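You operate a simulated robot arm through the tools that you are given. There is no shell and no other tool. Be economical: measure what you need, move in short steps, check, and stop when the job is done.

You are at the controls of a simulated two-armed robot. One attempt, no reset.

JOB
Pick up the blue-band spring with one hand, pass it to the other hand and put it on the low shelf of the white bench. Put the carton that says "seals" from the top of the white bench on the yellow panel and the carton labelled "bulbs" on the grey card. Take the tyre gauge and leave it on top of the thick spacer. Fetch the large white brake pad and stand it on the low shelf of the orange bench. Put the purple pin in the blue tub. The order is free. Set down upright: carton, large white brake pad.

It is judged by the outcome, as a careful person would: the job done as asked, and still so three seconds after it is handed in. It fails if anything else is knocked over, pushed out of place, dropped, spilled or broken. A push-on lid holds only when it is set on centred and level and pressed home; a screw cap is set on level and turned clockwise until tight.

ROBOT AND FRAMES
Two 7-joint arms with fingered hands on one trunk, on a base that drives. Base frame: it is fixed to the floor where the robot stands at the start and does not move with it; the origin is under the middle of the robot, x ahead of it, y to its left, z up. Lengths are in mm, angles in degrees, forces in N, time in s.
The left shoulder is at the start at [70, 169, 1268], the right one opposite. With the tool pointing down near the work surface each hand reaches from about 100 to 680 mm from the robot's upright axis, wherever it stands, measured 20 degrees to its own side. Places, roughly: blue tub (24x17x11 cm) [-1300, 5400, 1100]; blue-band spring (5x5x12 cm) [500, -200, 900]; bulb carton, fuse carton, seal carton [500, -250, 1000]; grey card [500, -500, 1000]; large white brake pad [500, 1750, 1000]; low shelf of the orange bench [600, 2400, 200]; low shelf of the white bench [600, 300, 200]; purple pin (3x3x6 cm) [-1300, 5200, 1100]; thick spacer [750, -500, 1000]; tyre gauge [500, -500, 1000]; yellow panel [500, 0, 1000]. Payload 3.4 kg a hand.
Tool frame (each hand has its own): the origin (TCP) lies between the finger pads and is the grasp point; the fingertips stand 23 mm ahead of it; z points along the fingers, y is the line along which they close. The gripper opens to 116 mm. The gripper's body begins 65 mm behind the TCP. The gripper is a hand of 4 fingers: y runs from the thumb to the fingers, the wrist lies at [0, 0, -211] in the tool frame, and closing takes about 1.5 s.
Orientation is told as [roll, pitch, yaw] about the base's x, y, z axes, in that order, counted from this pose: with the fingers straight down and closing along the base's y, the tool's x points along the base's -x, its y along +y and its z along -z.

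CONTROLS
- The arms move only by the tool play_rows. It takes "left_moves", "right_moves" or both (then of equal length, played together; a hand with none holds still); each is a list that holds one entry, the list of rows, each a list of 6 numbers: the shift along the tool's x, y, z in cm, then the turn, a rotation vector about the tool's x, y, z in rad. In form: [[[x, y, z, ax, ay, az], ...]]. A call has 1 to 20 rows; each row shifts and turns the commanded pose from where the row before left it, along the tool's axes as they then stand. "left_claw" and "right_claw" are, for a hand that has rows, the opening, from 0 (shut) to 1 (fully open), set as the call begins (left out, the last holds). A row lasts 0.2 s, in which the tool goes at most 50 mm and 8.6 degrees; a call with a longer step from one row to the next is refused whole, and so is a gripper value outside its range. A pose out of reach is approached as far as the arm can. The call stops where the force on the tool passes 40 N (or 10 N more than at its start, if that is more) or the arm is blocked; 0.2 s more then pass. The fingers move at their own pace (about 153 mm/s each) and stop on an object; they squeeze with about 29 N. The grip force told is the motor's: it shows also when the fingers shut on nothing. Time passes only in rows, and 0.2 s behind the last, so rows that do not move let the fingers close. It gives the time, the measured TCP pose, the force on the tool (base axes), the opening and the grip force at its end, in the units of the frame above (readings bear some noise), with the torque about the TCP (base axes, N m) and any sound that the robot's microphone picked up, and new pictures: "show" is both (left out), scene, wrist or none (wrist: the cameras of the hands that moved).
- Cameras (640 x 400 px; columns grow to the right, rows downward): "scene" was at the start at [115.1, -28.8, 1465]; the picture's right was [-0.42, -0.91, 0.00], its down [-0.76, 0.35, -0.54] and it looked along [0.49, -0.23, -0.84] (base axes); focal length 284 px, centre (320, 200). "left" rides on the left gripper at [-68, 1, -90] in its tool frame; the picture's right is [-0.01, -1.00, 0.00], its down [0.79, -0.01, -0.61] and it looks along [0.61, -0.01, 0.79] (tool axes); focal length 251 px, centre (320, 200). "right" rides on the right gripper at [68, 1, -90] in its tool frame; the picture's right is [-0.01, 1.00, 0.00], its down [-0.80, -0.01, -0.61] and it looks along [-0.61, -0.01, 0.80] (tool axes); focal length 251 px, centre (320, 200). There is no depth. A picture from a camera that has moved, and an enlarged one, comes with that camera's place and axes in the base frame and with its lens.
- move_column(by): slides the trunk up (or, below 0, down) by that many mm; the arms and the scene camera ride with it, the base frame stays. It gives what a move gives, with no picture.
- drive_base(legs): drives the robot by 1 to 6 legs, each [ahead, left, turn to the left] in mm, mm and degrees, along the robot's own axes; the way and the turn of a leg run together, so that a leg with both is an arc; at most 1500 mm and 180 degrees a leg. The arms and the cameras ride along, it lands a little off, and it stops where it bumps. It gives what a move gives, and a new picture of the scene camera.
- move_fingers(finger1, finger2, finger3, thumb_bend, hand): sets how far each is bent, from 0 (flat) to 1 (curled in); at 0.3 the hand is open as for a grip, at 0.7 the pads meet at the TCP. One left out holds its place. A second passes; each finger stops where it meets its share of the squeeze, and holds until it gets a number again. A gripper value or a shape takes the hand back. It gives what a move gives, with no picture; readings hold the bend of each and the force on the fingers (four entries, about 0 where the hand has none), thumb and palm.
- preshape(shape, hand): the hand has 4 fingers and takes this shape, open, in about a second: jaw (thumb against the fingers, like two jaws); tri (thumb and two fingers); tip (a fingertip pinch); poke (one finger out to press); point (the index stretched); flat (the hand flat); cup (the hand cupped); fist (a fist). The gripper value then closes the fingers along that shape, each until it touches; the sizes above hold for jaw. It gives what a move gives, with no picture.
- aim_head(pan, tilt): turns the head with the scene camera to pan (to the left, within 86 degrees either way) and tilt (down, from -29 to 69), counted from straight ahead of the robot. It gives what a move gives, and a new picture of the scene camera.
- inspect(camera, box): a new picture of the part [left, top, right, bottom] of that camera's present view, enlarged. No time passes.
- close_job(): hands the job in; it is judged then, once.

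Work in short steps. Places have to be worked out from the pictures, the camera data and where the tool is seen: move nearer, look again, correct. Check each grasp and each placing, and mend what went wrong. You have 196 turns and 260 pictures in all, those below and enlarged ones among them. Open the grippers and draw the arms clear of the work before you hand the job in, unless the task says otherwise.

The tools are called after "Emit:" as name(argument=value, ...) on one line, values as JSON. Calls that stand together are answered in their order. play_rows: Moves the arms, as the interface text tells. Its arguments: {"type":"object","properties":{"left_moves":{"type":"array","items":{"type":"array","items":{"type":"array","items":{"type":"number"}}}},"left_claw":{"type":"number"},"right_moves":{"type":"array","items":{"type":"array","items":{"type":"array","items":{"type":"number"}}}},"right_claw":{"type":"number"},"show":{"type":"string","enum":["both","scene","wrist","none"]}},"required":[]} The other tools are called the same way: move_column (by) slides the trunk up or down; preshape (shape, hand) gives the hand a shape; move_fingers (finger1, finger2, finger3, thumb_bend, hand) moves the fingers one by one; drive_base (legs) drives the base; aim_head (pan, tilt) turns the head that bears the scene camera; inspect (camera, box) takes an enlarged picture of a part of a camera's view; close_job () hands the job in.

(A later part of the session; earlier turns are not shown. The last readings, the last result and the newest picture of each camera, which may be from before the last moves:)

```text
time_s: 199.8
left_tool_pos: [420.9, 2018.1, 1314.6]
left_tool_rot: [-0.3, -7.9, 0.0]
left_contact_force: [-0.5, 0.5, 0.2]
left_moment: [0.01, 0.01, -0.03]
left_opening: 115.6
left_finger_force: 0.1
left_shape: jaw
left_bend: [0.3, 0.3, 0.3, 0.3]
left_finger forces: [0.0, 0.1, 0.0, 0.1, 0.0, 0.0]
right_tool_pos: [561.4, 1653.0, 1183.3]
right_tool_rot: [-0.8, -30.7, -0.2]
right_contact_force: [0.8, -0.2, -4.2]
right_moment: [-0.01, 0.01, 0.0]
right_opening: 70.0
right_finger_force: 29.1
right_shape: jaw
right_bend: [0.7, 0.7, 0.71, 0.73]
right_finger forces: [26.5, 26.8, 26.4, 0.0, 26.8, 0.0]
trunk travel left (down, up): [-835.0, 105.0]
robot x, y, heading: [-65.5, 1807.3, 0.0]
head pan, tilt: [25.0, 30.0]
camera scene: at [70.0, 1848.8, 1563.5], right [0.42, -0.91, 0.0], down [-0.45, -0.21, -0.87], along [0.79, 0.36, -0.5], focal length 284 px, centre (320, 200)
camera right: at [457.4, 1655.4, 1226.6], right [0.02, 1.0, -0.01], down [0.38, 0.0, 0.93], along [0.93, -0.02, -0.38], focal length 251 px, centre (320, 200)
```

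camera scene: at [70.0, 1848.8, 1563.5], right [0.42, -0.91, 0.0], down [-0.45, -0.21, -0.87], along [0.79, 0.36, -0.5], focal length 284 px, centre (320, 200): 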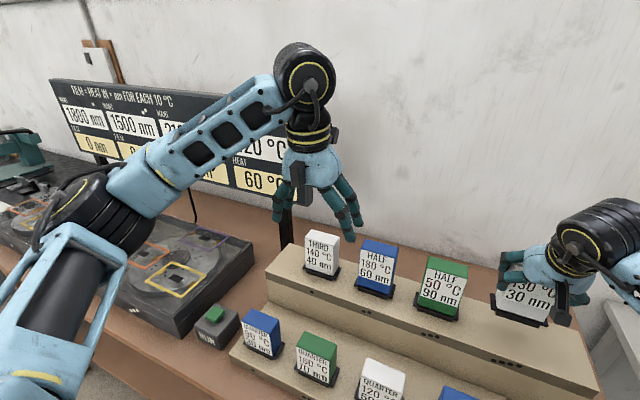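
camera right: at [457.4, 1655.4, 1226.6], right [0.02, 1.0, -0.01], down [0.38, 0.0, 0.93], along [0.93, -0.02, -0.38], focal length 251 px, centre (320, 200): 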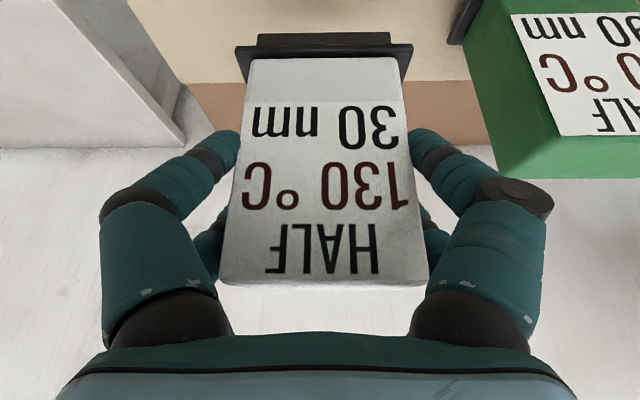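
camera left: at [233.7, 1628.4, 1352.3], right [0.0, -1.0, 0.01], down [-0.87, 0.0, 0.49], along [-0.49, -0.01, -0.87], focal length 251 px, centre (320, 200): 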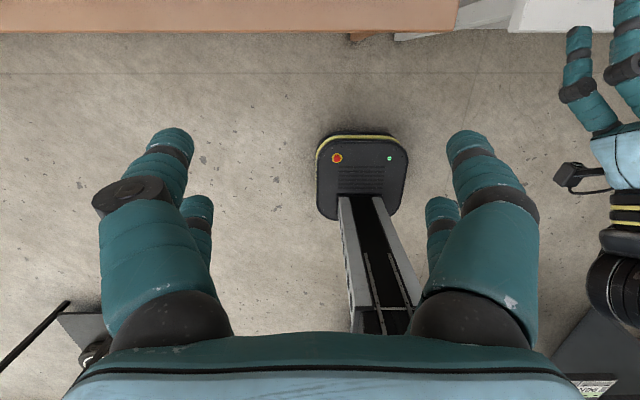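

The black plate is part of the pad; it lifted cleanly. Raise 70 more and back out over the lower row.

Emit:
move_column(by=70)

Emit:
drive_base(legs=[[-560, 0, 0]])

Emit:
move_column(by=-400)

Emit:
move_column(by=-300)

Emit:
aim_head(pan=-10, tilt=35)

```text
time_s: 200.9
left_tool_pos: [421.8, 2019.2, 1384.1]
left_tool_rot: [-0.3, -7.8, 0.0]
left_contact_force: [0.1, 0.5, 0.0]
left_moment: [0.01, 0.01, 0.0]
left_opening: 115.9
left_finger_force: 0.1
left_shape: jaw
left_bend: [0.3, 0.3, 0.3, 0.3]
left_finger forces: [0.0, 0.0, 0.0, 0.0, 0.0, 0.0]
right_tool_pos: [561.9, 1653.9, 1253.0]
right_tool_rot: [-0.7, -30.5, -0.4]
right_contact_force: [0.0, -0.2, -4.4]
right_moment: [0.0, 0.04, 0.01]
right_opening: 70.1
right_finger_force: 29.0
right_shape: jaw
right_bend: [0.7, 0.7, 0.71, 0.73]
right_finger forces: [26.6, 26.8, 26.4, 0.1, 26.9, 0.0]
trunk travel left (down, up): [-905.0, 35.0]
robot x, y, heading: [-65.8, 1811.3, 0.1]
head pan, tilt: [25.0, 30.0]
```

```text
time_s: 204.1
left_tool_pos: [-142.8, 2017.8, 1382.3]
left_tool_rot: [-0.3, -7.8, -0.3]
left_contact_force: [0.4, -0.8, -0.2]
left_moment: [0.03, 0.01, 0.0]
left_opening: 115.8
left_finger_force: 0.0
left_shape: jaw
left_bend: [0.3, 0.3, 0.3, 0.3]
left_finger forces: [0.0, 0.1, 0.1, 0.0, 0.0, 0.0]
right_tool_pos: [-2.8, 1653.2, 1251.9]
right_tool_rot: [-0.7, -30.5, -0.6]
right_contact_force: [0.4, 0.2, -4.9]
right_moment: [-0.02, -0.01, -0.01]
right_opening: 70.2
right_finger_force: 29.4
right_shape: jaw
right_bend: [0.7, 0.7, 0.71, 0.73]
right_finger forces: [26.7, 26.8, 26.5, 0.0, 26.9, 0.0]
trunk travel left (down, up): [-905.0, 35.0]
robot x, y, heading: [-632.1, 1809.8, -0.2]
head pan, tilt: [25.0, 30.0]
camera scene: at [-493.8, 1850.1, 1633.3], right [0.42, -0.91, 0.0], down [-0.46, -0.21, -0.86], along [0.79, 0.36, -0.5], focal length 284 px, centre (320, 200)
```

scene: 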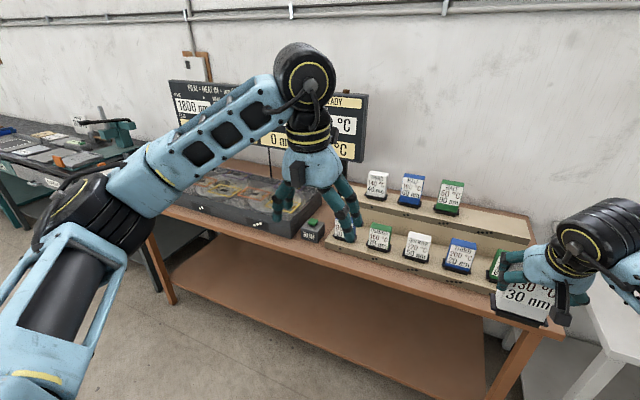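

```text
time_s: 207.9
left_tool_pos: [-145.5, 2020.2, 984.1]
left_tool_rot: [-0.2, -7.8, -0.2]
left_contact_force: [-0.3, 0.3, 0.9]
left_moment: [0.0, 0.02, 0.0]
left_opening: 115.8
left_finger_force: 0.0
left_shape: jaw
left_bend: [0.3, 0.3, 0.3, 0.3]
left_finger forces: [0.0, 0.0, 0.0, 0.0, 0.0, 0.0]
right_tool_pos: [-5.6, 1653.0, 852.1]
right_tool_rot: [-0.8, -30.5, -0.6]
right_contact_force: [0.3, 0.1, -4.7]
right_moment: [0.0, 0.05, -0.03]
right_opening: 70.1
right_finger_force: 29.2
right_shape: jaw
right_bend: [0.7, 0.7, 0.71, 0.73]
right_finger forces: [26.6, 26.6, 26.5, 0.0, 26.8, 0.1]
trunk travel left (down, up): [-505.0, 435.0]
robot x, y, heading: [-630.4, 1812.2, -0.5]
head pan, tilt: [25.0, 30.0]
```

```text
time_s: 210.9
left_tool_pos: [-145.7, 2019.6, 684.4]
left_tool_rot: [-0.3, -7.8, -0.1]
left_contact_force: [0.0, -0.2, 0.4]
left_moment: [-0.02, 0.0, 0.02]
left_opening: 116.0
left_finger_force: 0.0
left_shape: jaw
left_bend: [0.3, 0.3, 0.3, 0.3]
left_finger forces: [0.1, 0.1, 0.1, 0.0, 0.0, 0.1]
right_tool_pos: [-6.1, 1653.1, 552.6]
right_tool_rot: [-0.7, -30.6, -0.5]
right_contact_force: [-0.4, 0.7, -4.3]
right_moment: [0.01, 0.05, 0.0]
right_opening: 69.7
right_finger_force: 28.8
right_shape: jaw
right_bend: [0.7, 0.7, 0.71, 0.73]
right_finger forces: [26.7, 26.7, 26.4, 0.0, 26.8, 0.0]
trunk travel left (down, up): [-205.0, 735.0]
robot x, y, heading: [-632.2, 1812.1, -0.0]
head pan, tilt: [25.0, 30.0]
```

```text
time_s: 211.9
left_tool_pos: [-145.9, 2018.8, 684.0]
left_tool_rot: [-0.3, -7.8, -0.2]
left_contact_force: [-0.1, 0.3, 0.3]
left_moment: [-0.02, 0.01, 0.02]
left_opening: 115.9
left_finger_force: 0.1
left_shape: jaw
left_bend: [0.3, 0.3, 0.3, 0.3]
left_finger forces: [0.1, 0.0, 0.0, 0.0, 0.0, 0.1]
right_tool_pos: [-5.3, 1654.3, 551.5]
right_tool_rot: [-0.8, -30.7, -0.7]
right_contact_force: [0.5, 0.2, -2.9]
right_moment: [-0.02, 0.03, 0.0]
right_opening: 70.1
right_finger_force: 29.1
right_shape: jaw
right_bend: [0.7, 0.7, 0.71, 0.73]
right_finger forces: [26.6, 26.6, 26.5, 0.1, 26.7, 0.0]
trunk travel left (down, up): [-205.0, 735.0]
robot x, y, heading: [-634.0, 1813.8, -0.2]
head pan, tilt: [-10.0, 35.0]
camera scene: at [-492.2, 1796.8, 925.7], right [-0.18, -0.98, 0.0], down [-0.57, 0.1, -0.82], along [0.81, -0.15, -0.57], focal length 284 px, centre (320, 200)
```

scene: 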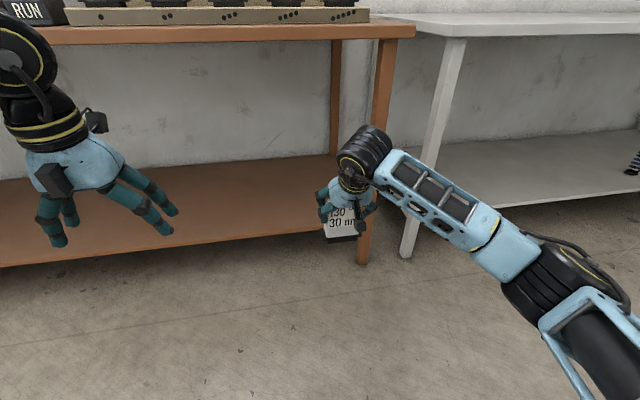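

Shift left for clearance from the leg, lower further, and drop the left hand so nothing catches the bench top.

Emit:
play_rows(left_moves=[[[1, 0, 4, 0, 0, 0], [1, 0, 4, 0, 0, 0], [1, 0, 4, 0, 0, 0], [1, 0, 4, 0, 0, 0], [0, 0, 0, 0, 0, 0]]], show="none")

Emit:
drive_base(legs=[[0, 250, 0]])

Emit:
move_column(by=-120)

Emit:
drive_base(legs=[[300, 0, 0]])

```text
time_s: 213.2
left_tool_pos: [-162.0, 2019.7, 520.6]
left_tool_rot: [-0.3, -7.7, -0.2]
left_contact_force: [-0.4, -0.3, 0.4]
left_moment: [-0.01, 0.02, -0.02]
left_opening: 115.8
left_finger_force: 0.0
left_shape: jaw
left_bend: [0.3, 0.3, 0.3, 0.3]
left_finger forces: [0.1, 0.0, 0.0, 0.1, 0.1, 0.0]
right_tool_pos: [-5.1, 1654.1, 552.2]
right_tool_rot: [-0.9, -30.6, -0.7]
right_contact_force: [-0.5, -0.3, -4.0]
right_moment: [-0.03, 0.06, 0.01]
right_opening: 70.2
right_finger_force: 28.7
right_shape: jaw
right_bend: [0.7, 0.7, 0.71, 0.73]
right_finger forces: [26.8, 26.7, 26.5, 0.0, 26.8, 0.1]
trunk travel left (down, up): [-205.0, 735.0]
robot x, y, heading: [-631.5, 1812.7, -0.3]
head pan, tilt: [-10.0, 35.0]
```

```text
time_s: 215.0
left_tool_pos: [-160.9, 2269.0, 520.8]
left_tool_rot: [-0.3, -7.7, -0.4]
left_contact_force: [0.2, 0.3, -0.6]
left_moment: [0.03, 0.02, 0.01]
left_opening: 116.2
left_finger_force: 0.0
left_shape: jaw
left_bend: [0.3, 0.3, 0.3, 0.3]
left_finger forces: [0.0, 0.0, 0.0, 0.1, 0.0, 0.0]
right_tool_pos: [-5.0, 1902.0, 552.0]
right_tool_rot: [-0.8, -30.7, -0.7]
right_contact_force: [0.0, 0.4, -4.3]
right_moment: [-0.05, 0.04, 0.0]
right_opening: 70.1
right_finger_force: 29.1
right_shape: jaw
right_bend: [0.7, 0.7, 0.71, 0.73]
right_finger forces: [26.7, 26.8, 26.7, 0.1, 26.8, 0.0]
trunk travel left (down, up): [-205.0, 735.0]
robot x, y, heading: [-635.6, 2064.7, -0.5]
head pan, tilt: [-10.0, 35.0]
camera scene: at [-490.7, 2047.0, 925.7], right [-0.18, -0.98, 0.0], down [-0.56, 0.1, -0.82], along [0.81, -0.15, -0.57], focal length 284 px, centre (320, 200)
```

scene: 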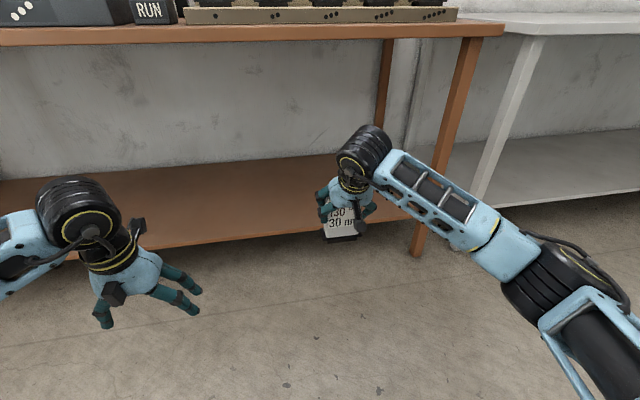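

```text
time_s: 216.5
left_tool_pos: [-160.5, 2268.8, 400.3]
left_tool_rot: [-0.3, -7.9, -0.5]
left_contact_force: [0.8, 0.0, 0.0]
left_moment: [0.03, 0.0, 0.04]
left_opening: 115.8
left_finger_force: 0.1
left_shape: jaw
left_bend: [0.3, 0.3, 0.3, 0.3]
left_finger forces: [0.0, 0.0, 0.0, 0.0, 0.1, 0.1]
right_tool_pos: [-3.2, 1903.8, 432.4]
right_tool_rot: [-0.8, -30.5, -0.7]
right_contact_force: [0.2, 0.8, -4.7]
right_moment: [-0.02, 0.03, 0.0]
right_opening: 70.2
right_finger_force: 29.0
right_shape: jaw
right_bend: [0.7, 0.7, 0.71, 0.73]
right_finger forces: [26.7, 26.8, 26.6, 0.1, 26.9, 0.0]
trunk travel left (down, up): [-85.0, 855.0]
robot x, y, heading: [-630.7, 2063.9, -0.2]
head pan, tilt: [-10.0, 35.0]
```

```text
time_s: 218.5
left_tool_pos: [141.6, 2263.6, 400.3]
left_tool_rot: [-0.4, -7.8, -0.6]
left_contact_force: [0.7, 0.0, 0.0]
left_moment: [-0.01, 0.0, -0.02]
left_opening: 115.9
left_finger_force: 0.1
left_shape: jaw
left_bend: [0.3, 0.3, 0.3, 0.3]
left_finger forces: [0.0, 0.0, 0.0, 0.0, 0.0, 0.1]
right_tool_pos: [295.5, 1897.3, 432.2]
right_tool_rot: [-0.8, -30.6, -1.0]
right_contact_force: [0.4, 0.2, -4.1]
right_moment: [0.0, 0.05, 0.03]
right_opening: 69.9
right_finger_force: 28.8
right_shape: jaw
right_bend: [0.7, 0.7, 0.71, 0.73]
right_finger forces: [26.6, 26.8, 26.5, 0.0, 26.9, 0.0]
trunk travel left (down, up): [-85.0, 855.0]
robot x, y, heading: [-326.7, 2059.0, -0.6]
head pan, tilt: [-10.0, 35.0]
camera scene: at [-189.5, 2043.4, 805.7], right [-0.18, -0.98, 0.0], down [-0.56, 0.11, -0.82], along [0.8, -0.15, -0.57], focal length 284 px, centre (320, 200)
```

scene: 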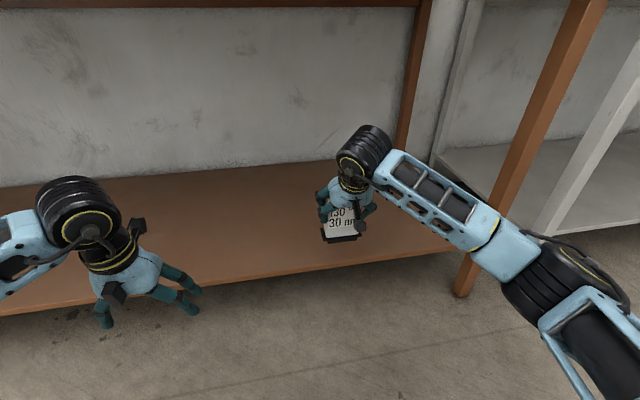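

Forward 130 mm more, then lower.

Emit:
drive_base(legs=[[140, 0, 0]])

Emit:
move_column(by=-80)

Emit:
inspect(camera="scene", box=[260, 120, 440, 280])

```text
time_s: 219.8
left_tool_pos: [283.7, 2260.4, 401.1]
left_tool_rot: [-0.3, -7.8, -0.9]
left_contact_force: [-0.6, 0.2, -0.6]
left_moment: [0.0, -0.01, 0.0]
left_opening: 115.8
left_finger_force: 0.0
left_shape: jaw
left_bend: [0.3, 0.3, 0.3, 0.3]
left_finger forces: [0.1, 0.0, 0.0, 0.0, 0.0, 0.1]
right_tool_pos: [437.4, 1894.2, 432.7]
right_tool_rot: [-0.8, -30.6, -1.1]
right_contact_force: [0.4, 1.0, -4.1]
right_moment: [0.0, 0.09, 0.02]
right_opening: 70.0
right_finger_force: 29.2
right_shape: jaw
right_bend: [0.7, 0.7, 0.71, 0.73]
right_finger forces: [26.7, 26.8, 26.6, 0.1, 26.9, 0.1]
trunk travel left (down, up): [-85.0, 855.0]
robot x, y, heading: [-184.6, 2058.9, -0.8]
head pan, tilt: [-10.0, 35.0]
camera scene: at [-48.5, 2041.1, 805.7], right [-0.19, -0.98, 0.0], down [-0.56, 0.11, -0.82], along [0.8, -0.15, -0.57], focal length 284 px, centre (320, 200)
```

scene: 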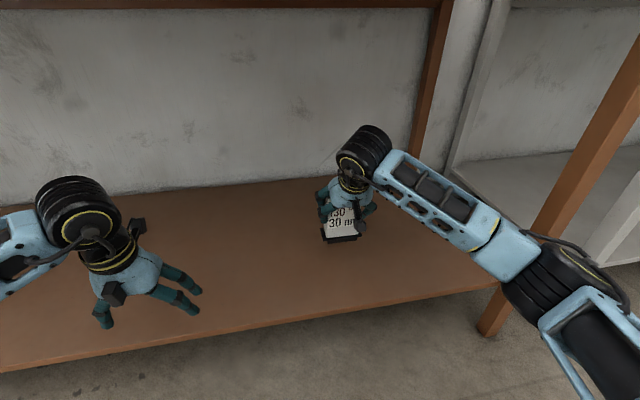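

```text
time_s: 221.0
left_tool_pos: [283.5, 2261.6, 320.5]
left_tool_rot: [-0.3, -7.8, -0.8]
left_contact_force: [-0.4, -0.2, -0.1]
left_moment: [0.0, -0.02, 0.01]
left_opening: 116.0
left_finger_force: 0.0
left_shape: jaw
left_bend: [0.3, 0.3, 0.3, 0.3]
left_finger forces: [0.0, 0.0, 0.0, 0.1, 0.0, 0.1]
right_tool_pos: [436.8, 1894.7, 351.9]
right_tool_rot: [-0.7, -30.6, -1.2]
right_contact_force: [-1.1, 0.7, -4.2]
right_moment: [-0.02, 0.03, 0.0]
right_opening: 70.1
right_finger_force: 28.5
right_shape: jaw
right_bend: [0.7, 0.7, 0.71, 0.73]
right_finger forces: [26.7, 26.9, 26.6, 0.0, 26.9, 0.1]
trunk travel left (down, up): [-5.0, 935.0]
robot x, y, heading: [-187.0, 2058.5, -0.7]
head pan, tilt: [-10.0, 35.0]
```

```text
2.50 times, centred on (350, 200) of scene
camera zoom: at [-48.7, 2041.1, 725.7], right [-0.19, -0.98, 0.0], down [-0.56, 0.11, -0.82], along [0.8, -0.15, -0.57], focal length 710 px, centre (245, 200)
```

zoom: 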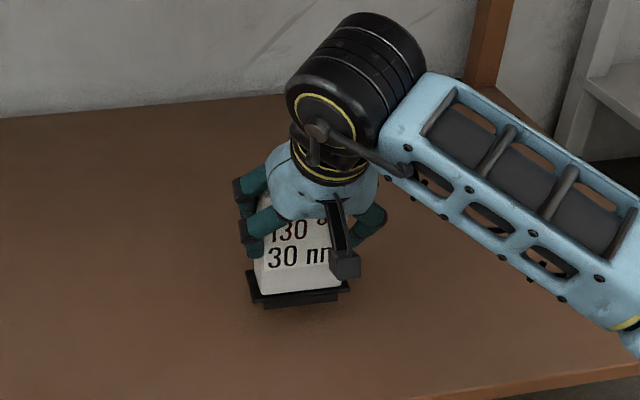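

Lower with the arm, watching force.

Emit:
play_rows(right_moves=[[[0.76, 0, 1.29, 0, 0, 0], [0.76, 0, 1.29, 0, 0, 0], [0.25, 0, 0.43, 0, 0, 0], [0, 0, 0, 0, 0, 0]]], show="none")

Emit:
inspect(camera="scene", box=[260, 120, 440, 280])

```text
time_s: 222.0
left_tool_pos: [283.2, 2261.3, 321.2]
left_tool_rot: [-0.3, -7.8, -0.9]
left_contact_force: [0.8, 0.0, -0.3]
left_moment: [0.0, 0.01, 0.0]
left_opening: 116.0
left_finger_force: 0.0
left_shape: jaw
left_bend: [0.3, 0.3, 0.3, 0.3]
left_finger forces: [0.0, 0.0, 0.0, 0.0, 0.1, 0.0]
right_tool_pos: [436.7, 1892.5, 317.0]
right_tool_rot: [-0.7, -30.7, -1.2]
right_contact_force: [0.0, -0.3, -4.8]
right_moment: [-0.01, 0.06, -0.03]
right_opening: 70.0
right_finger_force: 28.8
right_shape: jaw
right_bend: [0.7, 0.7, 0.71, 0.73]
right_finger forces: [26.7, 26.7, 26.6, 0.0, 26.9, 0.0]
trunk travel left (down, up): [-5.0, 935.0]
robot x, y, heading: [-189.7, 2059.5, -0.7]
head pan, tilt: [-10.0, 35.0]
```

```text
2.50 times, centred on (350, 200) of scene
camera zoom: at [-48.6, 2041.1, 725.7], right [-0.19, -0.98, 0.0], down [-0.56, 0.11, -0.82], along [0.8, -0.15, -0.57], focal length 710 px, centre (245, 200)
```

zoom: 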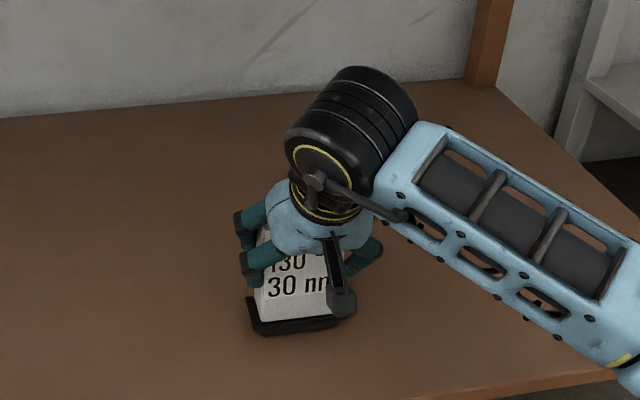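

Emit:
play_rows(right_moves=[[[0.3, 0, 0.52, 0, 0, 0], [0.2, 0, 0.34, 0, 0, 0], [0, 0, 0, 0, 0, 0]]], show="none")

Emit:
play_rows(right_moves=[[[0.15, 0, 0.26, 0, 0, 0], [0.15, 0, 0.26, 0, 0, 0], [0, 0, 0, 0, 0, 0]]], show="none")

Emit:
play_rows(right_moves=[[[0.15, 0, 0.26, 0, 0, 0], [0, 0, 0, 0, 0, 0]]], show="none")

```text
time_s: 222.8
left_tool_pos: [282.6, 2261.3, 321.7]
left_tool_rot: [-0.4, -8.0, -0.8]
left_contact_force: [0.5, -0.2, 0.3]
left_moment: [0.0, -0.01, 0.01]
left_opening: 116.0
left_finger_force: 0.1
left_shape: jaw
left_bend: [0.3, 0.3, 0.3, 0.3]
left_finger forces: [0.0, 0.1, 0.0, 0.1, 0.0, 0.1]
right_tool_pos: [436.3, 1893.0, 311.8]
right_tool_rot: [-0.8, -31.2, -1.1]
right_contact_force: [1.5, -2.6, 22.2]
right_moment: [0.0, -0.1, -0.07]
right_opening: 69.8
right_finger_force: 28.8
right_shape: jaw
right_bend: [0.7, 0.7, 0.71, 0.73]
right_finger forces: [27.2, 26.8, 28.0, 0.1, 29.0, 0.0]
trunk travel left (down, up): [-5.0, 935.0]
robot x, y, heading: [-188.2, 2056.1, -0.8]
head pan, tilt: [-10.0, 35.0]
```

```text
time_s: 223.3
left_tool_pos: [282.6, 2258.9, 322.9]
left_tool_rot: [-0.4, -8.1, -0.8]
left_contact_force: [-0.2, 0.1, -0.1]
left_moment: [0.02, 0.01, 0.02]
left_opening: 115.9
left_finger_force: 0.0
left_shape: jaw
left_bend: [0.3, 0.3, 0.3, 0.3]
left_finger forces: [0.1, 0.0, 0.0, 0.0, 0.1, 0.1]
right_tool_pos: [437.2, 1892.7, 311.8]
right_tool_rot: [-0.6, -31.6, -1.3]
right_contact_force: [-5.8, -0.8, 23.6]
right_moment: [-0.18, 0.08, -0.05]
right_opening: 69.8
right_finger_force: 29.0
right_shape: jaw
right_bend: [0.7, 0.7, 0.71, 0.73]
right_finger forces: [28.6, 27.9, 28.2, 0.0, 29.9, 0.1]
trunk travel left (down, up): [-5.0, 935.0]
robot x, y, heading: [-189.9, 2059.6, -1.0]
head pan, tilt: [-10.0, 35.0]
stopped in row 2 (right hand): the force on the tool passed its limit (the readings are from after the stop); the commanded pose is now the measured one
```

```text
time_s: 223.8
left_tool_pos: [283.1, 2260.9, 321.8]
left_tool_rot: [-0.4, -8.1, -0.9]
left_contact_force: [-0.2, 0.1, 0.2]
left_moment: [-0.02, -0.02, 0.0]
left_opening: 115.9
left_finger_force: 0.0
left_shape: jaw
left_bend: [0.3, 0.3, 0.3, 0.3]
left_finger forces: [0.1, 0.1, 0.0, 0.0, 0.1, 0.0]
right_tool_pos: [439.7, 1894.0, 312.1]
right_tool_rot: [-0.5, -32.0, -1.2]
right_contact_force: [-6.6, -0.7, 23.9]
right_moment: [-0.25, 0.18, -0.1]
right_opening: 69.6
right_finger_force: 29.1
right_shape: jaw
right_bend: [0.7, 0.7, 0.71, 0.73]
right_finger forces: [29.2, 28.8, 28.3, 0.0, 30.1, 0.1]
trunk travel left (down, up): [-5.0, 935.0]
robot x, y, heading: [-190.2, 2057.6, -1.2]
head pan, tilt: [-10.0, 35.0]
stopped in row 2 (right hand): the force on the tool passed its limit (the readings are from after the stop); the commanded pose is now the measured one
```

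Seated. Restore pitch, relieve, and open to 93 mm.

Emit:
play_rows(right_moves=[[[-0.1, 0, -0.12, 0, 0.024, 0], [0, 0, 0, 0, 0, 0]]], show="none")

Emit:
play_rows(right_moves=[[[0, 0, 0, 0, 0, 0], [0, 0, 0, 0, 0, 0], [0, 0, 0, 0, 0, 0], [0, 0, 0, 0, 0, 0], [0, 0, 0, 0, 0, 0]]], right_claw=1, show="wrist")

Emit:
inspect(camera="scene", box=[260, 120, 440, 280])

```text
time_s: 224.4
left_tool_pos: [283.3, 2259.9, 322.1]
left_tool_rot: [-0.4, -8.1, -0.8]
left_contact_force: [0.4, -0.3, -0.3]
left_moment: [0.0, 0.02, 0.0]
left_opening: 116.2
left_finger_force: 0.2
left_shape: jaw
left_bend: [0.3, 0.3, 0.3, 0.3]
left_finger forces: [0.0, 0.1, 0.0, 0.0, 0.0, 0.0]
right_tool_pos: [438.1, 1894.2, 311.4]
right_tool_rot: [-0.4, -30.4, -1.1]
right_contact_force: [-0.7, 0.5, 24.3]
right_moment: [-0.15, -0.26, -0.04]
right_opening: 69.7
right_finger_force: 29.0
right_shape: jaw
right_bend: [0.7, 0.7, 0.71, 0.73]
right_finger forces: [29.6, 29.3, 28.5, 0.0, 29.7, 0.0]
trunk travel left (down, up): [-5.0, 935.0]
robot x, y, heading: [-185.5, 2061.5, -0.7]
head pan, tilt: [-10.0, 35.0]
```

```text
time_s: 225.7
left_tool_pos: [284.0, 2260.2, 321.1]
left_tool_rot: [-0.3, -7.9, -0.8]
left_contact_force: [0.2, -0.4, 0.0]
left_moment: [0.0, 0.02, 0.01]
left_opening: 116.0
left_finger_force: 0.1
left_shape: jaw
left_bend: [0.3, 0.3, 0.3, 0.3]
left_finger forces: [0.0, 0.1, 0.0, 0.0, 0.1, 0.0]
right_tool_pos: [438.7, 1893.7, 307.0]
right_tool_rot: [-0.4, -29.9, -1.3]
right_contact_force: [-0.8, 3.0, 3.7]
right_moment: [0.02, -0.04, 0.05]
right_opening: 115.9
right_finger_force: 0.1
right_shape: jaw
right_bend: [0.3, 0.3, 0.3, 0.3]
right_finger forces: [0.0, 3.3, 0.2, 0.0, 0.1, 0.0]
trunk travel left (down, up): [-5.0, 935.0]
robot x, y, heading: [-187.2, 2056.4, -0.8]
head pan, tilt: [-10.0, 35.0]
camera right: at [335.1, 1895.4, 353.5], right [0.03, 1.0, 0.0], down [0.38, -0.01, 0.92], along [0.92, -0.03, -0.38], focal length 251 px, centre (320, 200)
```

right: 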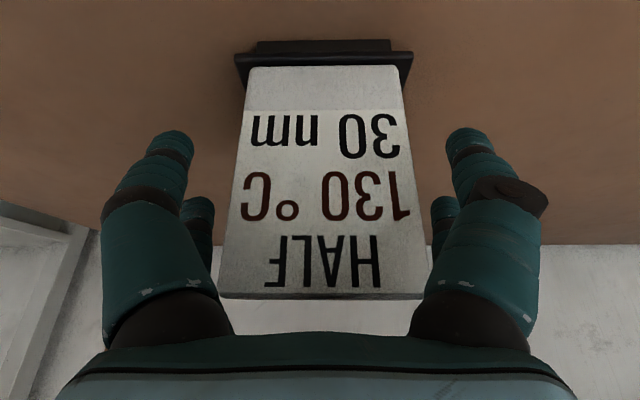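

```text
2.50 times, centred on (350, 200) of scene
camera zoom: at [-49.5, 2041.3, 725.8], right [-0.19, -0.98, 0.0], down [-0.56, 0.11, -0.82], along [0.8, -0.15, -0.57], focal length 710 px, centre (245, 200)
```

zoom: 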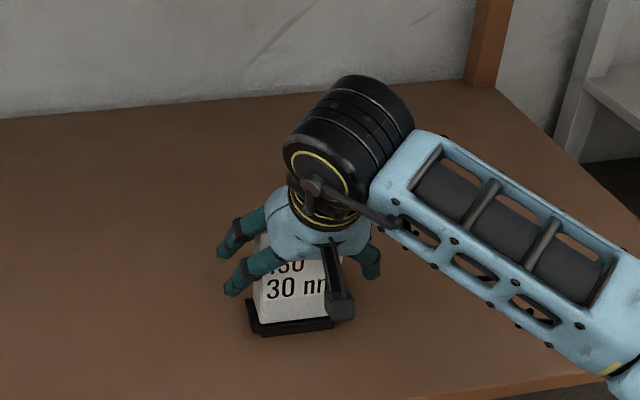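

A finger root touches the pad's right side. Open wider and recentre slightly before rising.

Emit:
move_fingers(hand="right", finger1=0.1, finger2=0.1, finger3=0.1, thumb_bend=0.1)

Emit:
move_column(by=12)

Emit:
inspect(camera="right", box=[80, 20, 560, 340])

```text
time_s: 226.7
left_tool_pos: [283.7, 2260.2, 318.4]
left_tool_rot: [-0.3, -8.0, -0.9]
left_contact_force: [-0.3, -0.7, -0.2]
left_moment: [0.02, 0.01, 0.03]
left_opening: 115.7
left_finger_force: 0.1
left_shape: jaw
left_bend: [0.3, 0.3, 0.3, 0.3]
left_finger forces: [0.0, 0.0, 0.0, 0.0, 0.1, 0.0]
right_tool_pos: [439.0, 1892.3, 308.1]
right_tool_rot: [-0.5, -30.0, -1.2]
right_contact_force: [0.8, 0.4, -0.9]
right_moment: [0.01, 0.02, -0.05]
right_opening: 152.4
right_finger_force: 0.2
right_shape: fingers
right_bend: [0.1, 0.1, 0.1, 0.1]
right_finger forces: [0.0, 0.0, 0.1, 0.0, 0.1, 0.0]
trunk travel left (down, up): [-5.0, 935.0]
robot x, y, heading: [-185.4, 2057.4, -0.8]
head pan, tilt: [-10.0, 35.0]
```

```text
time_s: 227.2
left_tool_pos: [282.4, 2261.0, 332.8]
left_tool_rot: [-0.3, -8.0, -0.8]
left_contact_force: [0.3, -0.2, -0.5]
left_moment: [-0.01, 0.01, 0.01]
left_opening: 116.2
left_finger_force: 0.0
left_shape: jaw
left_bend: [0.3, 0.3, 0.3, 0.3]
left_finger forces: [0.1, 0.0, 0.0, 0.0, 0.0, 0.0]
right_tool_pos: [439.1, 1892.9, 320.1]
right_tool_rot: [-0.4, -30.0, -1.1]
right_contact_force: [-0.3, -1.0, -0.6]
right_moment: [-0.03, 0.0, -0.03]
right_opening: 152.6
right_finger_force: 0.1
right_shape: fingers
right_bend: [0.1, 0.1, 0.1, 0.1]
right_finger forces: [0.1, 0.0, 0.0, 0.0, 0.0, 0.0]
trunk travel left (down, up): [-17.0, 923.0]
robot x, y, heading: [-188.6, 2057.1, -0.9]
head pan, tilt: [-10.0, 35.0]
```

```text
1.25 times, centred on (320, 180) of right
camera zoom: at [335.4, 1895.4, 365.5], right [0.03, 1.0, 0.0], down [0.38, -0.01, 0.92], along [0.92, -0.03, -0.38], focal length 314 px, centre (320, 225)
```

zoom: 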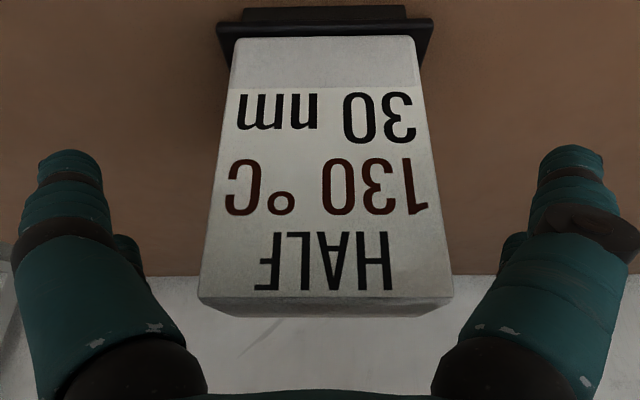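

Free now, pad standing. Rise 110 mm and back out.

Emit:
move_column(by=110)

Emit:
drive_base(legs=[[-550, 0, 0.8]])

```text
time_s: 228.7
left_tool_pos: [283.9, 2261.2, 442.8]
left_tool_rot: [-0.3, -7.8, -0.9]
left_contact_force: [0.0, -0.1, 0.6]
left_moment: [0.0, 0.0, 0.01]
left_opening: 116.0
left_finger_force: 0.1
left_shape: jaw
left_bend: [0.3, 0.3, 0.3, 0.3]
left_finger forces: [0.0, 0.0, 0.0, 0.0, 0.1, 0.0]
right_tool_pos: [439.2, 1892.7, 430.6]
right_tool_rot: [-0.5, -30.0, -1.2]
right_contact_force: [-0.9, -0.6, -0.1]
right_moment: [-0.04, 0.01, 0.0]
right_opening: 152.4
right_finger_force: 0.0
right_shape: fingers
right_bend: [0.1, 0.1, 0.1, 0.1]
right_finger forces: [0.0, 0.0, 0.0, 0.0, 0.1, 0.1]
trunk travel left (down, up): [-127.0, 813.0]
robot x, y, heading: [-188.4, 2059.7, -0.8]
head pan, tilt: [-10.0, 35.0]
```

```text
time_s: 231.8
left_tool_pos: [-264.4, 2268.8, 442.4]
left_tool_rot: [-0.4, -7.9, -0.6]
left_contact_force: [-0.1, 0.8, 0.5]
left_moment: [-0.01, -0.01, 0.02]
left_opening: 115.9
left_finger_force: 0.2
left_shape: jaw
left_bend: [0.3, 0.3, 0.3, 0.3]
left_finger forces: [0.0, 0.0, 0.0, 0.0, 0.0, 0.0]
right_tool_pos: [-107.5, 1903.1, 430.9]
right_tool_rot: [-0.5, -29.9, -1.0]
right_contact_force: [0.7, 0.1, 0.8]
right_moment: [0.02, 0.01, 0.0]
right_opening: 152.7
right_finger_force: 0.1
right_shape: fingers
right_bend: [0.1, 0.1, 0.1, 0.1]
right_finger forces: [0.1, 0.0, 0.0, 0.0, 0.1, 0.0]
trunk travel left (down, up): [-127.0, 813.0]
robot x, y, heading: [-733.5, 2064.7, -0.7]
head pan, tilt: [-10.0, 35.0]
camera scene: at [-596.8, 2048.8, 847.8], right [-0.18, -0.98, 0.0], down [-0.56, 0.11, -0.82], along [0.8, -0.15, -0.57], focal length 284 px, centre (320, 200)
```

scene: 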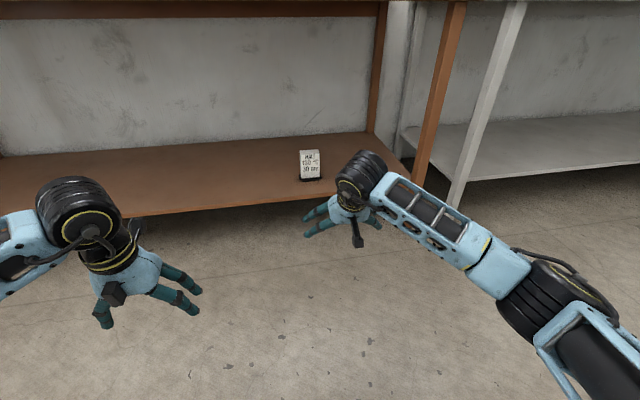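

The pad stands on the orange bench's shelf. Raise the trunk and head for the pin and tub.

Emit:
move_column(by=400)

Emit:
move_column(by=300)

Emit:
aim_head(pan=86, tilt=20)

Emit:
drive_base(legs=[[0, 1500, 0.7], [0, 800, 0]])

```text
time_s: 235.7
left_tool_pos: [-265.3, 2270.2, 842.2]
left_tool_rot: [-0.3, -7.9, -0.7]
left_contact_force: [0.2, -0.1, 0.6]
left_moment: [0.03, 0.01, -0.02]
left_opening: 115.9
left_finger_force: 0.1
left_shape: jaw
left_bend: [0.3, 0.3, 0.3, 0.3]
left_finger forces: [0.0, 0.1, 0.1, 0.0, 0.0, 0.1]
right_tool_pos: [-107.8, 1901.7, 830.7]
right_tool_rot: [-0.5, -30.0, -0.9]
right_contact_force: [0.4, -1.1, 0.0]
right_moment: [-0.01, 0.01, -0.02]
right_opening: 152.5
right_finger_force: 0.1
right_shape: fingers
right_bend: [0.1, 0.1, 0.1, 0.1]
right_finger forces: [0.0, 0.0, 0.1, 0.0, 0.0, 0.0]
trunk travel left (down, up): [-527.0, 413.0]
robot x, y, heading: [-732.1, 2066.0, -0.9]
head pan, tilt: [-10.0, 35.0]
```

```text
time_s: 238.7
left_tool_pos: [-264.5, 2270.0, 1141.9]
left_tool_rot: [-0.3, -7.9, -0.7]
left_contact_force: [-0.3, 0.3, -0.8]
left_moment: [-0.02, -0.01, -0.02]
left_opening: 115.9
left_finger_force: 0.0
left_shape: jaw
left_bend: [0.3, 0.3, 0.3, 0.3]
left_finger forces: [0.0, 0.0, 0.1, 0.0, 0.1, 0.1]
right_tool_pos: [-107.2, 1901.6, 1129.7]
right_tool_rot: [-0.5, -29.9, -1.0]
right_contact_force: [-0.3, -0.1, 0.5]
right_moment: [0.03, -0.01, 0.0]
right_opening: 152.2
right_finger_force: 0.1
right_shape: fingers
right_bend: [0.1, 0.1, 0.1, 0.1]
right_finger forces: [0.0, 0.0, 0.0, 0.1, 0.0, 0.0]
trunk travel left (down, up): [-827.0, 113.0]
robot x, y, heading: [-736.1, 2066.7, -0.8]
head pan, tilt: [-10.0, 35.0]
```

```text
time_s: 240.4
left_tool_pos: [-264.7, 2268.4, 1142.9]
left_tool_rot: [-0.3, -7.9, -0.6]
left_contact_force: [0.4, -1.7, -0.1]
left_moment: [-0.02, -0.03, 0.0]
left_opening: 115.8
left_finger_force: 0.1
left_shape: jaw
left_bend: [0.3, 0.3, 0.3, 0.3]
left_finger forces: [0.1, 0.0, 0.0, 0.1, 0.1, 0.0]
right_tool_pos: [-108.3, 1901.8, 1130.0]
right_tool_rot: [-0.5, -30.0, -1.0]
right_contact_force: [-0.4, -0.4, -0.1]
right_moment: [-0.02, -0.02, 0.02]
right_opening: 152.3
right_finger_force: 0.1
right_shape: fingers
right_bend: [0.1, 0.1, 0.1, 0.1]
right_finger forces: [0.0, 0.1, 0.1, 0.1, 0.0, 0.1]
trunk travel left (down, up): [-827.0, 113.0]
robot x, y, heading: [-735.9, 2064.3, -0.6]
head pan, tilt: [85.9, 20.0]
camera scene: at [-675.4, 2157.9, 1571.7], right [1.0, -0.08, 0.0], down [-0.03, -0.34, -0.94], along [0.08, 0.94, -0.34], focal length 284 px, centre (320, 200)
```

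scene: 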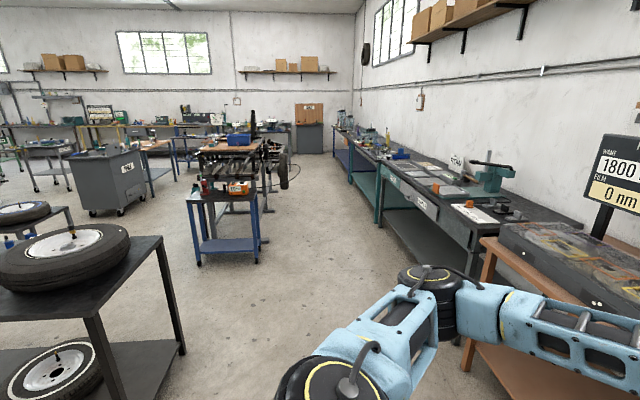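

```text
time_s: 251.6
left_tool_pos: [-284.0, 4558.0, 1142.5]
left_tool_rot: [-0.2, -7.8, 1.7]
left_contact_force: [-0.1, 0.4, 0.5]
left_moment: [-0.02, 0.01, 0.0]
left_opening: 115.9
left_finger_force: 0.1
left_shape: jaw
left_bend: [0.3, 0.3, 0.3, 0.3]
left_finger forces: [0.0, 0.0, 0.1, 0.0, 0.1, 0.0]
right_tool_pos: [-112.9, 4197.7, 1130.2]
right_tool_rot: [-0.5, -30.0, 1.2]
right_contact_force: [-0.4, 0.8, 0.0]
right_moment: [-0.04, 0.01, -0.02]
right_opening: 152.8
right_finger_force: 0.1
right_shape: fingers
right_bend: [0.1, 0.1, 0.1, 0.1]
right_finger forces: [0.0, 0.0, 0.1, 0.0, 0.0, 0.0]
trunk travel left (down, up): [-827.0, 113.0]
robot x, y, heading: [-745.9, 4339.5, 1.5]
head pan, tilt: [85.9, 20.0]
camera scene: at [-689.0, 4429.8, 1571.7], right [1.0, -0.04, 0.0], down [-0.01, -0.34, -0.94], along [0.04, 0.94, -0.34], focal length 284 px, centre (320, 200)
```

scene: 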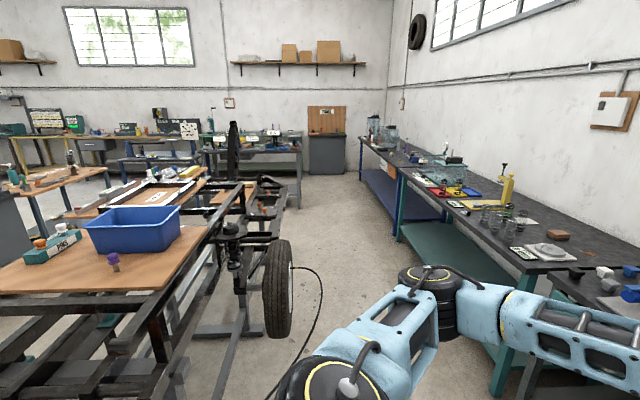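

Pin ≈(−1311,5235) and tub ≈(−1350,5440) are on a board on the chassis stand. Raise 100, turn to face −x, then move alongside.

Emit:
move_column(by=100)

Emit:
drive_base(legs=[[0, 0, 178.5]])

Emit:
aim_head(pan=-35, tilt=35)

```text
time_s: 252.9
left_tool_pos: [-282.6, 4558.1, 1242.6]
left_tool_rot: [-0.2, -7.9, 1.7]
left_contact_force: [0.4, -0.5, 0.4]
left_moment: [0.01, -0.02, 0.01]
left_opening: 115.8
left_finger_force: 0.0
left_shape: jaw
left_bend: [0.3, 0.3, 0.3, 0.3]
left_finger forces: [0.1, 0.1, 0.0, 0.0, 0.1, 0.0]
right_tool_pos: [-112.4, 4198.6, 1230.3]
right_tool_rot: [-0.5, -30.0, 1.2]
right_contact_force: [0.7, -0.2, -0.9]
right_moment: [0.0, -0.01, -0.01]
right_opening: 152.6
right_finger_force: 0.0
right_shape: fingers
right_bend: [0.1, 0.1, 0.1, 0.1]
right_finger forces: [0.1, 0.1, 0.0, 0.1, 0.1, 0.0]
trunk travel left (down, up): [-927.0, 13.0]
robot x, y, heading: [-746.0, 4331.3, 1.9]
head pan, tilt: [85.9, 20.0]
```

```text
time_s: 260.6
left_tool_pos: [-1208.8, 4119.0, 1242.0]
left_tool_rot: [-0.2, -7.8, -179.0]
left_contact_force: [0.1, -0.3, 0.3]
left_moment: [0.01, -0.01, 0.03]
left_opening: 115.7
left_finger_force: 0.0
left_shape: jaw
left_bend: [0.3, 0.3, 0.3, 0.3]
left_finger forces: [0.1, 0.0, 0.0, 0.0, 0.0, 0.0]
right_tool_pos: [-1376.3, 4481.2, 1230.0]
right_tool_rot: [-0.5, -30.0, -179.6]
right_contact_force: [0.0, -0.4, -0.4]
right_moment: [-0.02, -0.01, 0.01]
right_opening: 152.4
right_finger_force: 0.1
right_shape: fingers
right_bend: [0.1, 0.1, 0.1, 0.1]
right_finger forces: [0.0, 0.0, 0.0, 0.2, 0.0, 0.1]
trunk travel left (down, up): [-927.0, 13.0]
robot x, y, heading: [-745.1, 4336.4, -179.3]
head pan, tilt: [85.9, 20.0]
camera scene: at [-798.7, 4242.7, 1671.7], right [-1.0, 0.06, 0.0], down [0.02, 0.34, -0.94], along [-0.05, -0.94, -0.34], focal length 284 px, centre (320, 200)
```

scene: 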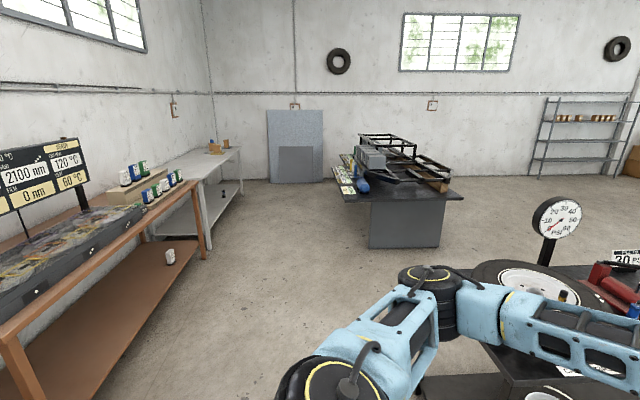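

```text
time_s: 262.6
left_tool_pos: [-1209.3, 4118.7, 1243.4]
left_tool_rot: [-0.2, -7.9, -178.9]
left_contact_force: [1.0, 0.5, -0.5]
left_moment: [0.01, 0.0, -0.01]
left_opening: 115.9
left_finger_force: 0.1
left_shape: jaw
left_bend: [0.3, 0.3, 0.3, 0.3]
left_finger forces: [0.0, 0.0, 0.0, 0.0, 0.0, 0.1]
right_tool_pos: [-1376.1, 4481.7, 1229.9]
right_tool_rot: [-0.5, -30.0, -179.6]
right_contact_force: [-0.5, 0.0, -0.2]
right_moment: [0.02, -0.02, 0.0]
right_opening: 152.7
right_finger_force: 0.0
right_shape: fingers
right_bend: [0.1, 0.1, 0.1, 0.1]
right_finger forces: [0.1, 0.1, 0.0, 0.1, 0.0, 0.0]
trunk travel left (down, up): [-927.0, 13.0]
robot x, y, heading: [-743.0, 4336.0, -179.1]
head pan, tilt: [-35.0, 35.0]
camera scene: at [-866.5, 4384.8, 1647.8], right [0.56, 0.83, 0.0], down [0.48, -0.32, -0.82], along [-0.68, 0.46, -0.57], focal length 284 px, centre (320, 200)
```

scene: 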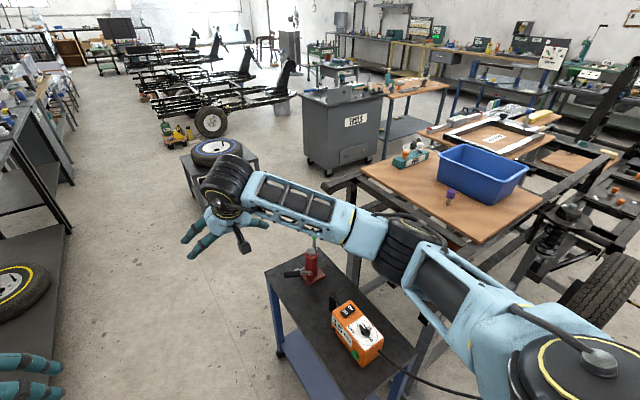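

Triangulated: pin at (−1310,5244), z 1046–1106; tub centre ≈(−1300,5400). Back 100 mm, then move right 725 mm alongside.

Emit:
drive_base(legs=[[-105, 0, -0.9], [0, -725, 0]])

Emit:
play_rows(right_moves=[[[0, 0, 0, 0, 0, 0]]], right_claw=1, show="wrist")

```text
time_s: 267.3
left_tool_pos: [-1109.3, 4838.8, 1242.2]
left_tool_rot: [-0.4, -7.9, -179.4]
left_contact_force: [-0.5, -0.3, -0.9]
left_moment: [0.0, 0.0, -0.03]
left_opening: 116.1
left_finger_force: 0.2
left_shape: jaw
left_bend: [0.3, 0.3, 0.3, 0.3]
left_finger forces: [0.0, 0.0, 0.0, 0.0, 0.1, 0.0]
right_tool_pos: [-1271.9, 5201.0, 1230.1]
right_tool_rot: [-0.6, -30.0, -179.8]
right_contact_force: [-0.4, -1.1, 0.2]
right_moment: [0.02, 0.0, 0.01]
right_opening: 152.6
right_finger_force: 0.0
right_shape: fingers
right_bend: [0.1, 0.1, 0.1, 0.1]
right_finger forces: [0.0, 0.0, 0.0, 0.0, 0.1, 0.1]
trunk travel left (down, up): [-927.0, 13.0]
robot x, y, heading: [-643.8, 5054.6, -179.5]
head pan, tilt: [-35.0, 35.0]
camera scene: at [-763.7, 5102.2, 1647.9], right [0.57, 0.82, 0.0], down [0.47, -0.32, -0.82], along [-0.68, 0.46, -0.57], focal length 284 px, centre (320, 200)
```

scene: 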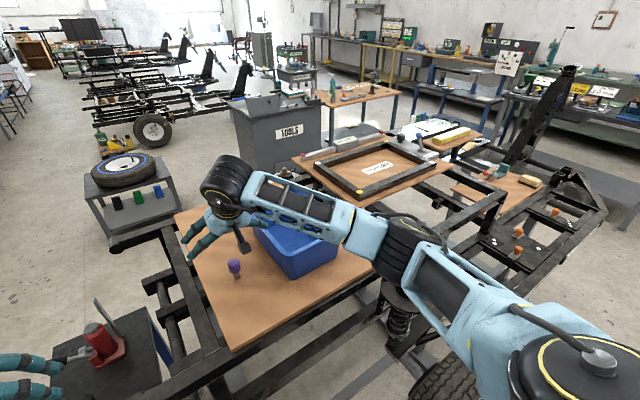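

```text
time_s: 267.7
left_tool_pos: [-1108.3, 4839.5, 1243.4]
left_tool_rot: [-0.3, -7.7, -179.4]
left_contact_force: [-0.1, -0.2, 0.2]
left_moment: [0.02, -0.02, -0.03]
left_opening: 115.9
left_finger_force: 0.0
left_shape: jaw
left_bend: [0.3, 0.3, 0.3, 0.3]
left_finger forces: [0.1, 0.0, 0.0, 0.0, 0.0, 0.0]
right_tool_pos: [-1273.6, 5202.7, 1230.5]
right_tool_rot: [-0.5, -30.0, -179.8]
right_contact_force: [0.1, -0.5, 0.0]
right_moment: [-0.01, -0.02, 0.0]
right_opening: 116.0
right_finger_force: 0.0
right_shape: jaw
right_bend: [0.3, 0.3, 0.3, 0.3]
right_finger forces: [0.0, 0.0, 0.1, 0.1, 0.0, 0.0]
trunk travel left (down, up): [-927.0, 13.0]
robot x, y, heading: [-642.6, 5056.2, -179.3]
head pan, tilt: [-35.0, 35.0]
camera right: at [-1168.3, 5200.7, 1275.4], right [-0.01, -1.0, 0.0], down [-0.38, 0.0, 0.92], along [-0.92, 0.01, -0.38], focal length 251 px, centre (320, 200)
```

right: 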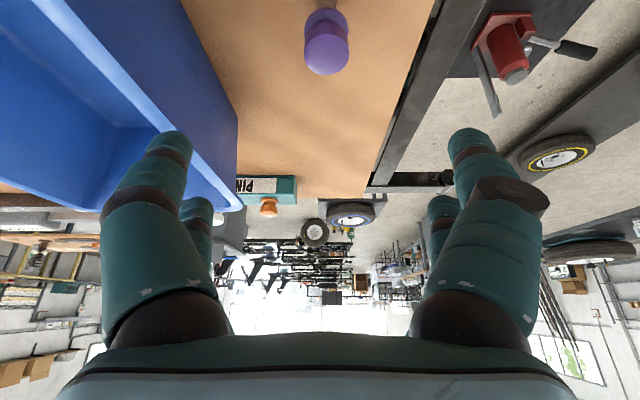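

The pin is at ≈(−1305,5198), tub wall at y≈5318. Narrow the opening and descend toward the pin; check midway.

Emit:
play_rows(right_moves=[[[1.0, 0.25, 3.4, 0, 0, 0], [1.0, 0.2, 3.4, 0, 0, 0], [1.0, 0, 3.2, 0, 0, 0], [0, 0, 0, 0, 0, 0]]], right_claw=0.6, show="wrist")

```text
time_s: 268.7
left_tool_pos: [-1108.1, 4839.6, 1242.8]
left_tool_rot: [-0.3, -7.9, -179.5]
left_contact_force: [0.2, -0.1, 0.6]
left_moment: [0.0, -0.01, -0.01]
left_opening: 116.0
left_finger_force: 0.0
left_shape: jaw
left_bend: [0.3, 0.3, 0.3, 0.3]
left_finger forces: [0.0, 0.1, 0.0, 0.1, 0.0, 0.0]
right_tool_pos: [-1297.3, 5196.9, 1130.0]
right_tool_rot: [-0.4, -30.0, -179.8]
right_contact_force: [-0.7, 1.0, 0.4]
right_moment: [0.02, 0.02, 0.0]
right_opening: 70.1
right_finger_force: 0.1
right_shape: jaw
right_bend: [0.71, 0.71, 0.71, 0.72]
right_finger forces: [0.1, 0.0, 0.1, 0.0, 0.1, 0.1]
trunk travel left (down, up): [-927.0, 13.0]
robot x, y, heading: [-644.7, 5053.3, -179.2]
head pan, tilt: [-35.0, 35.0]
camera right: at [-1192.4, 5194.2, 1174.9], right [-0.01, -1.0, 0.0], down [-0.38, 0.0, 0.92], along [-0.92, 0.01, -0.38], focal length 251 px, centre (320, 200)
```

right: 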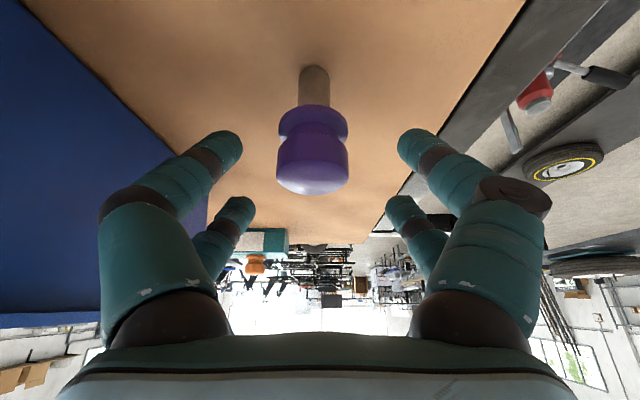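

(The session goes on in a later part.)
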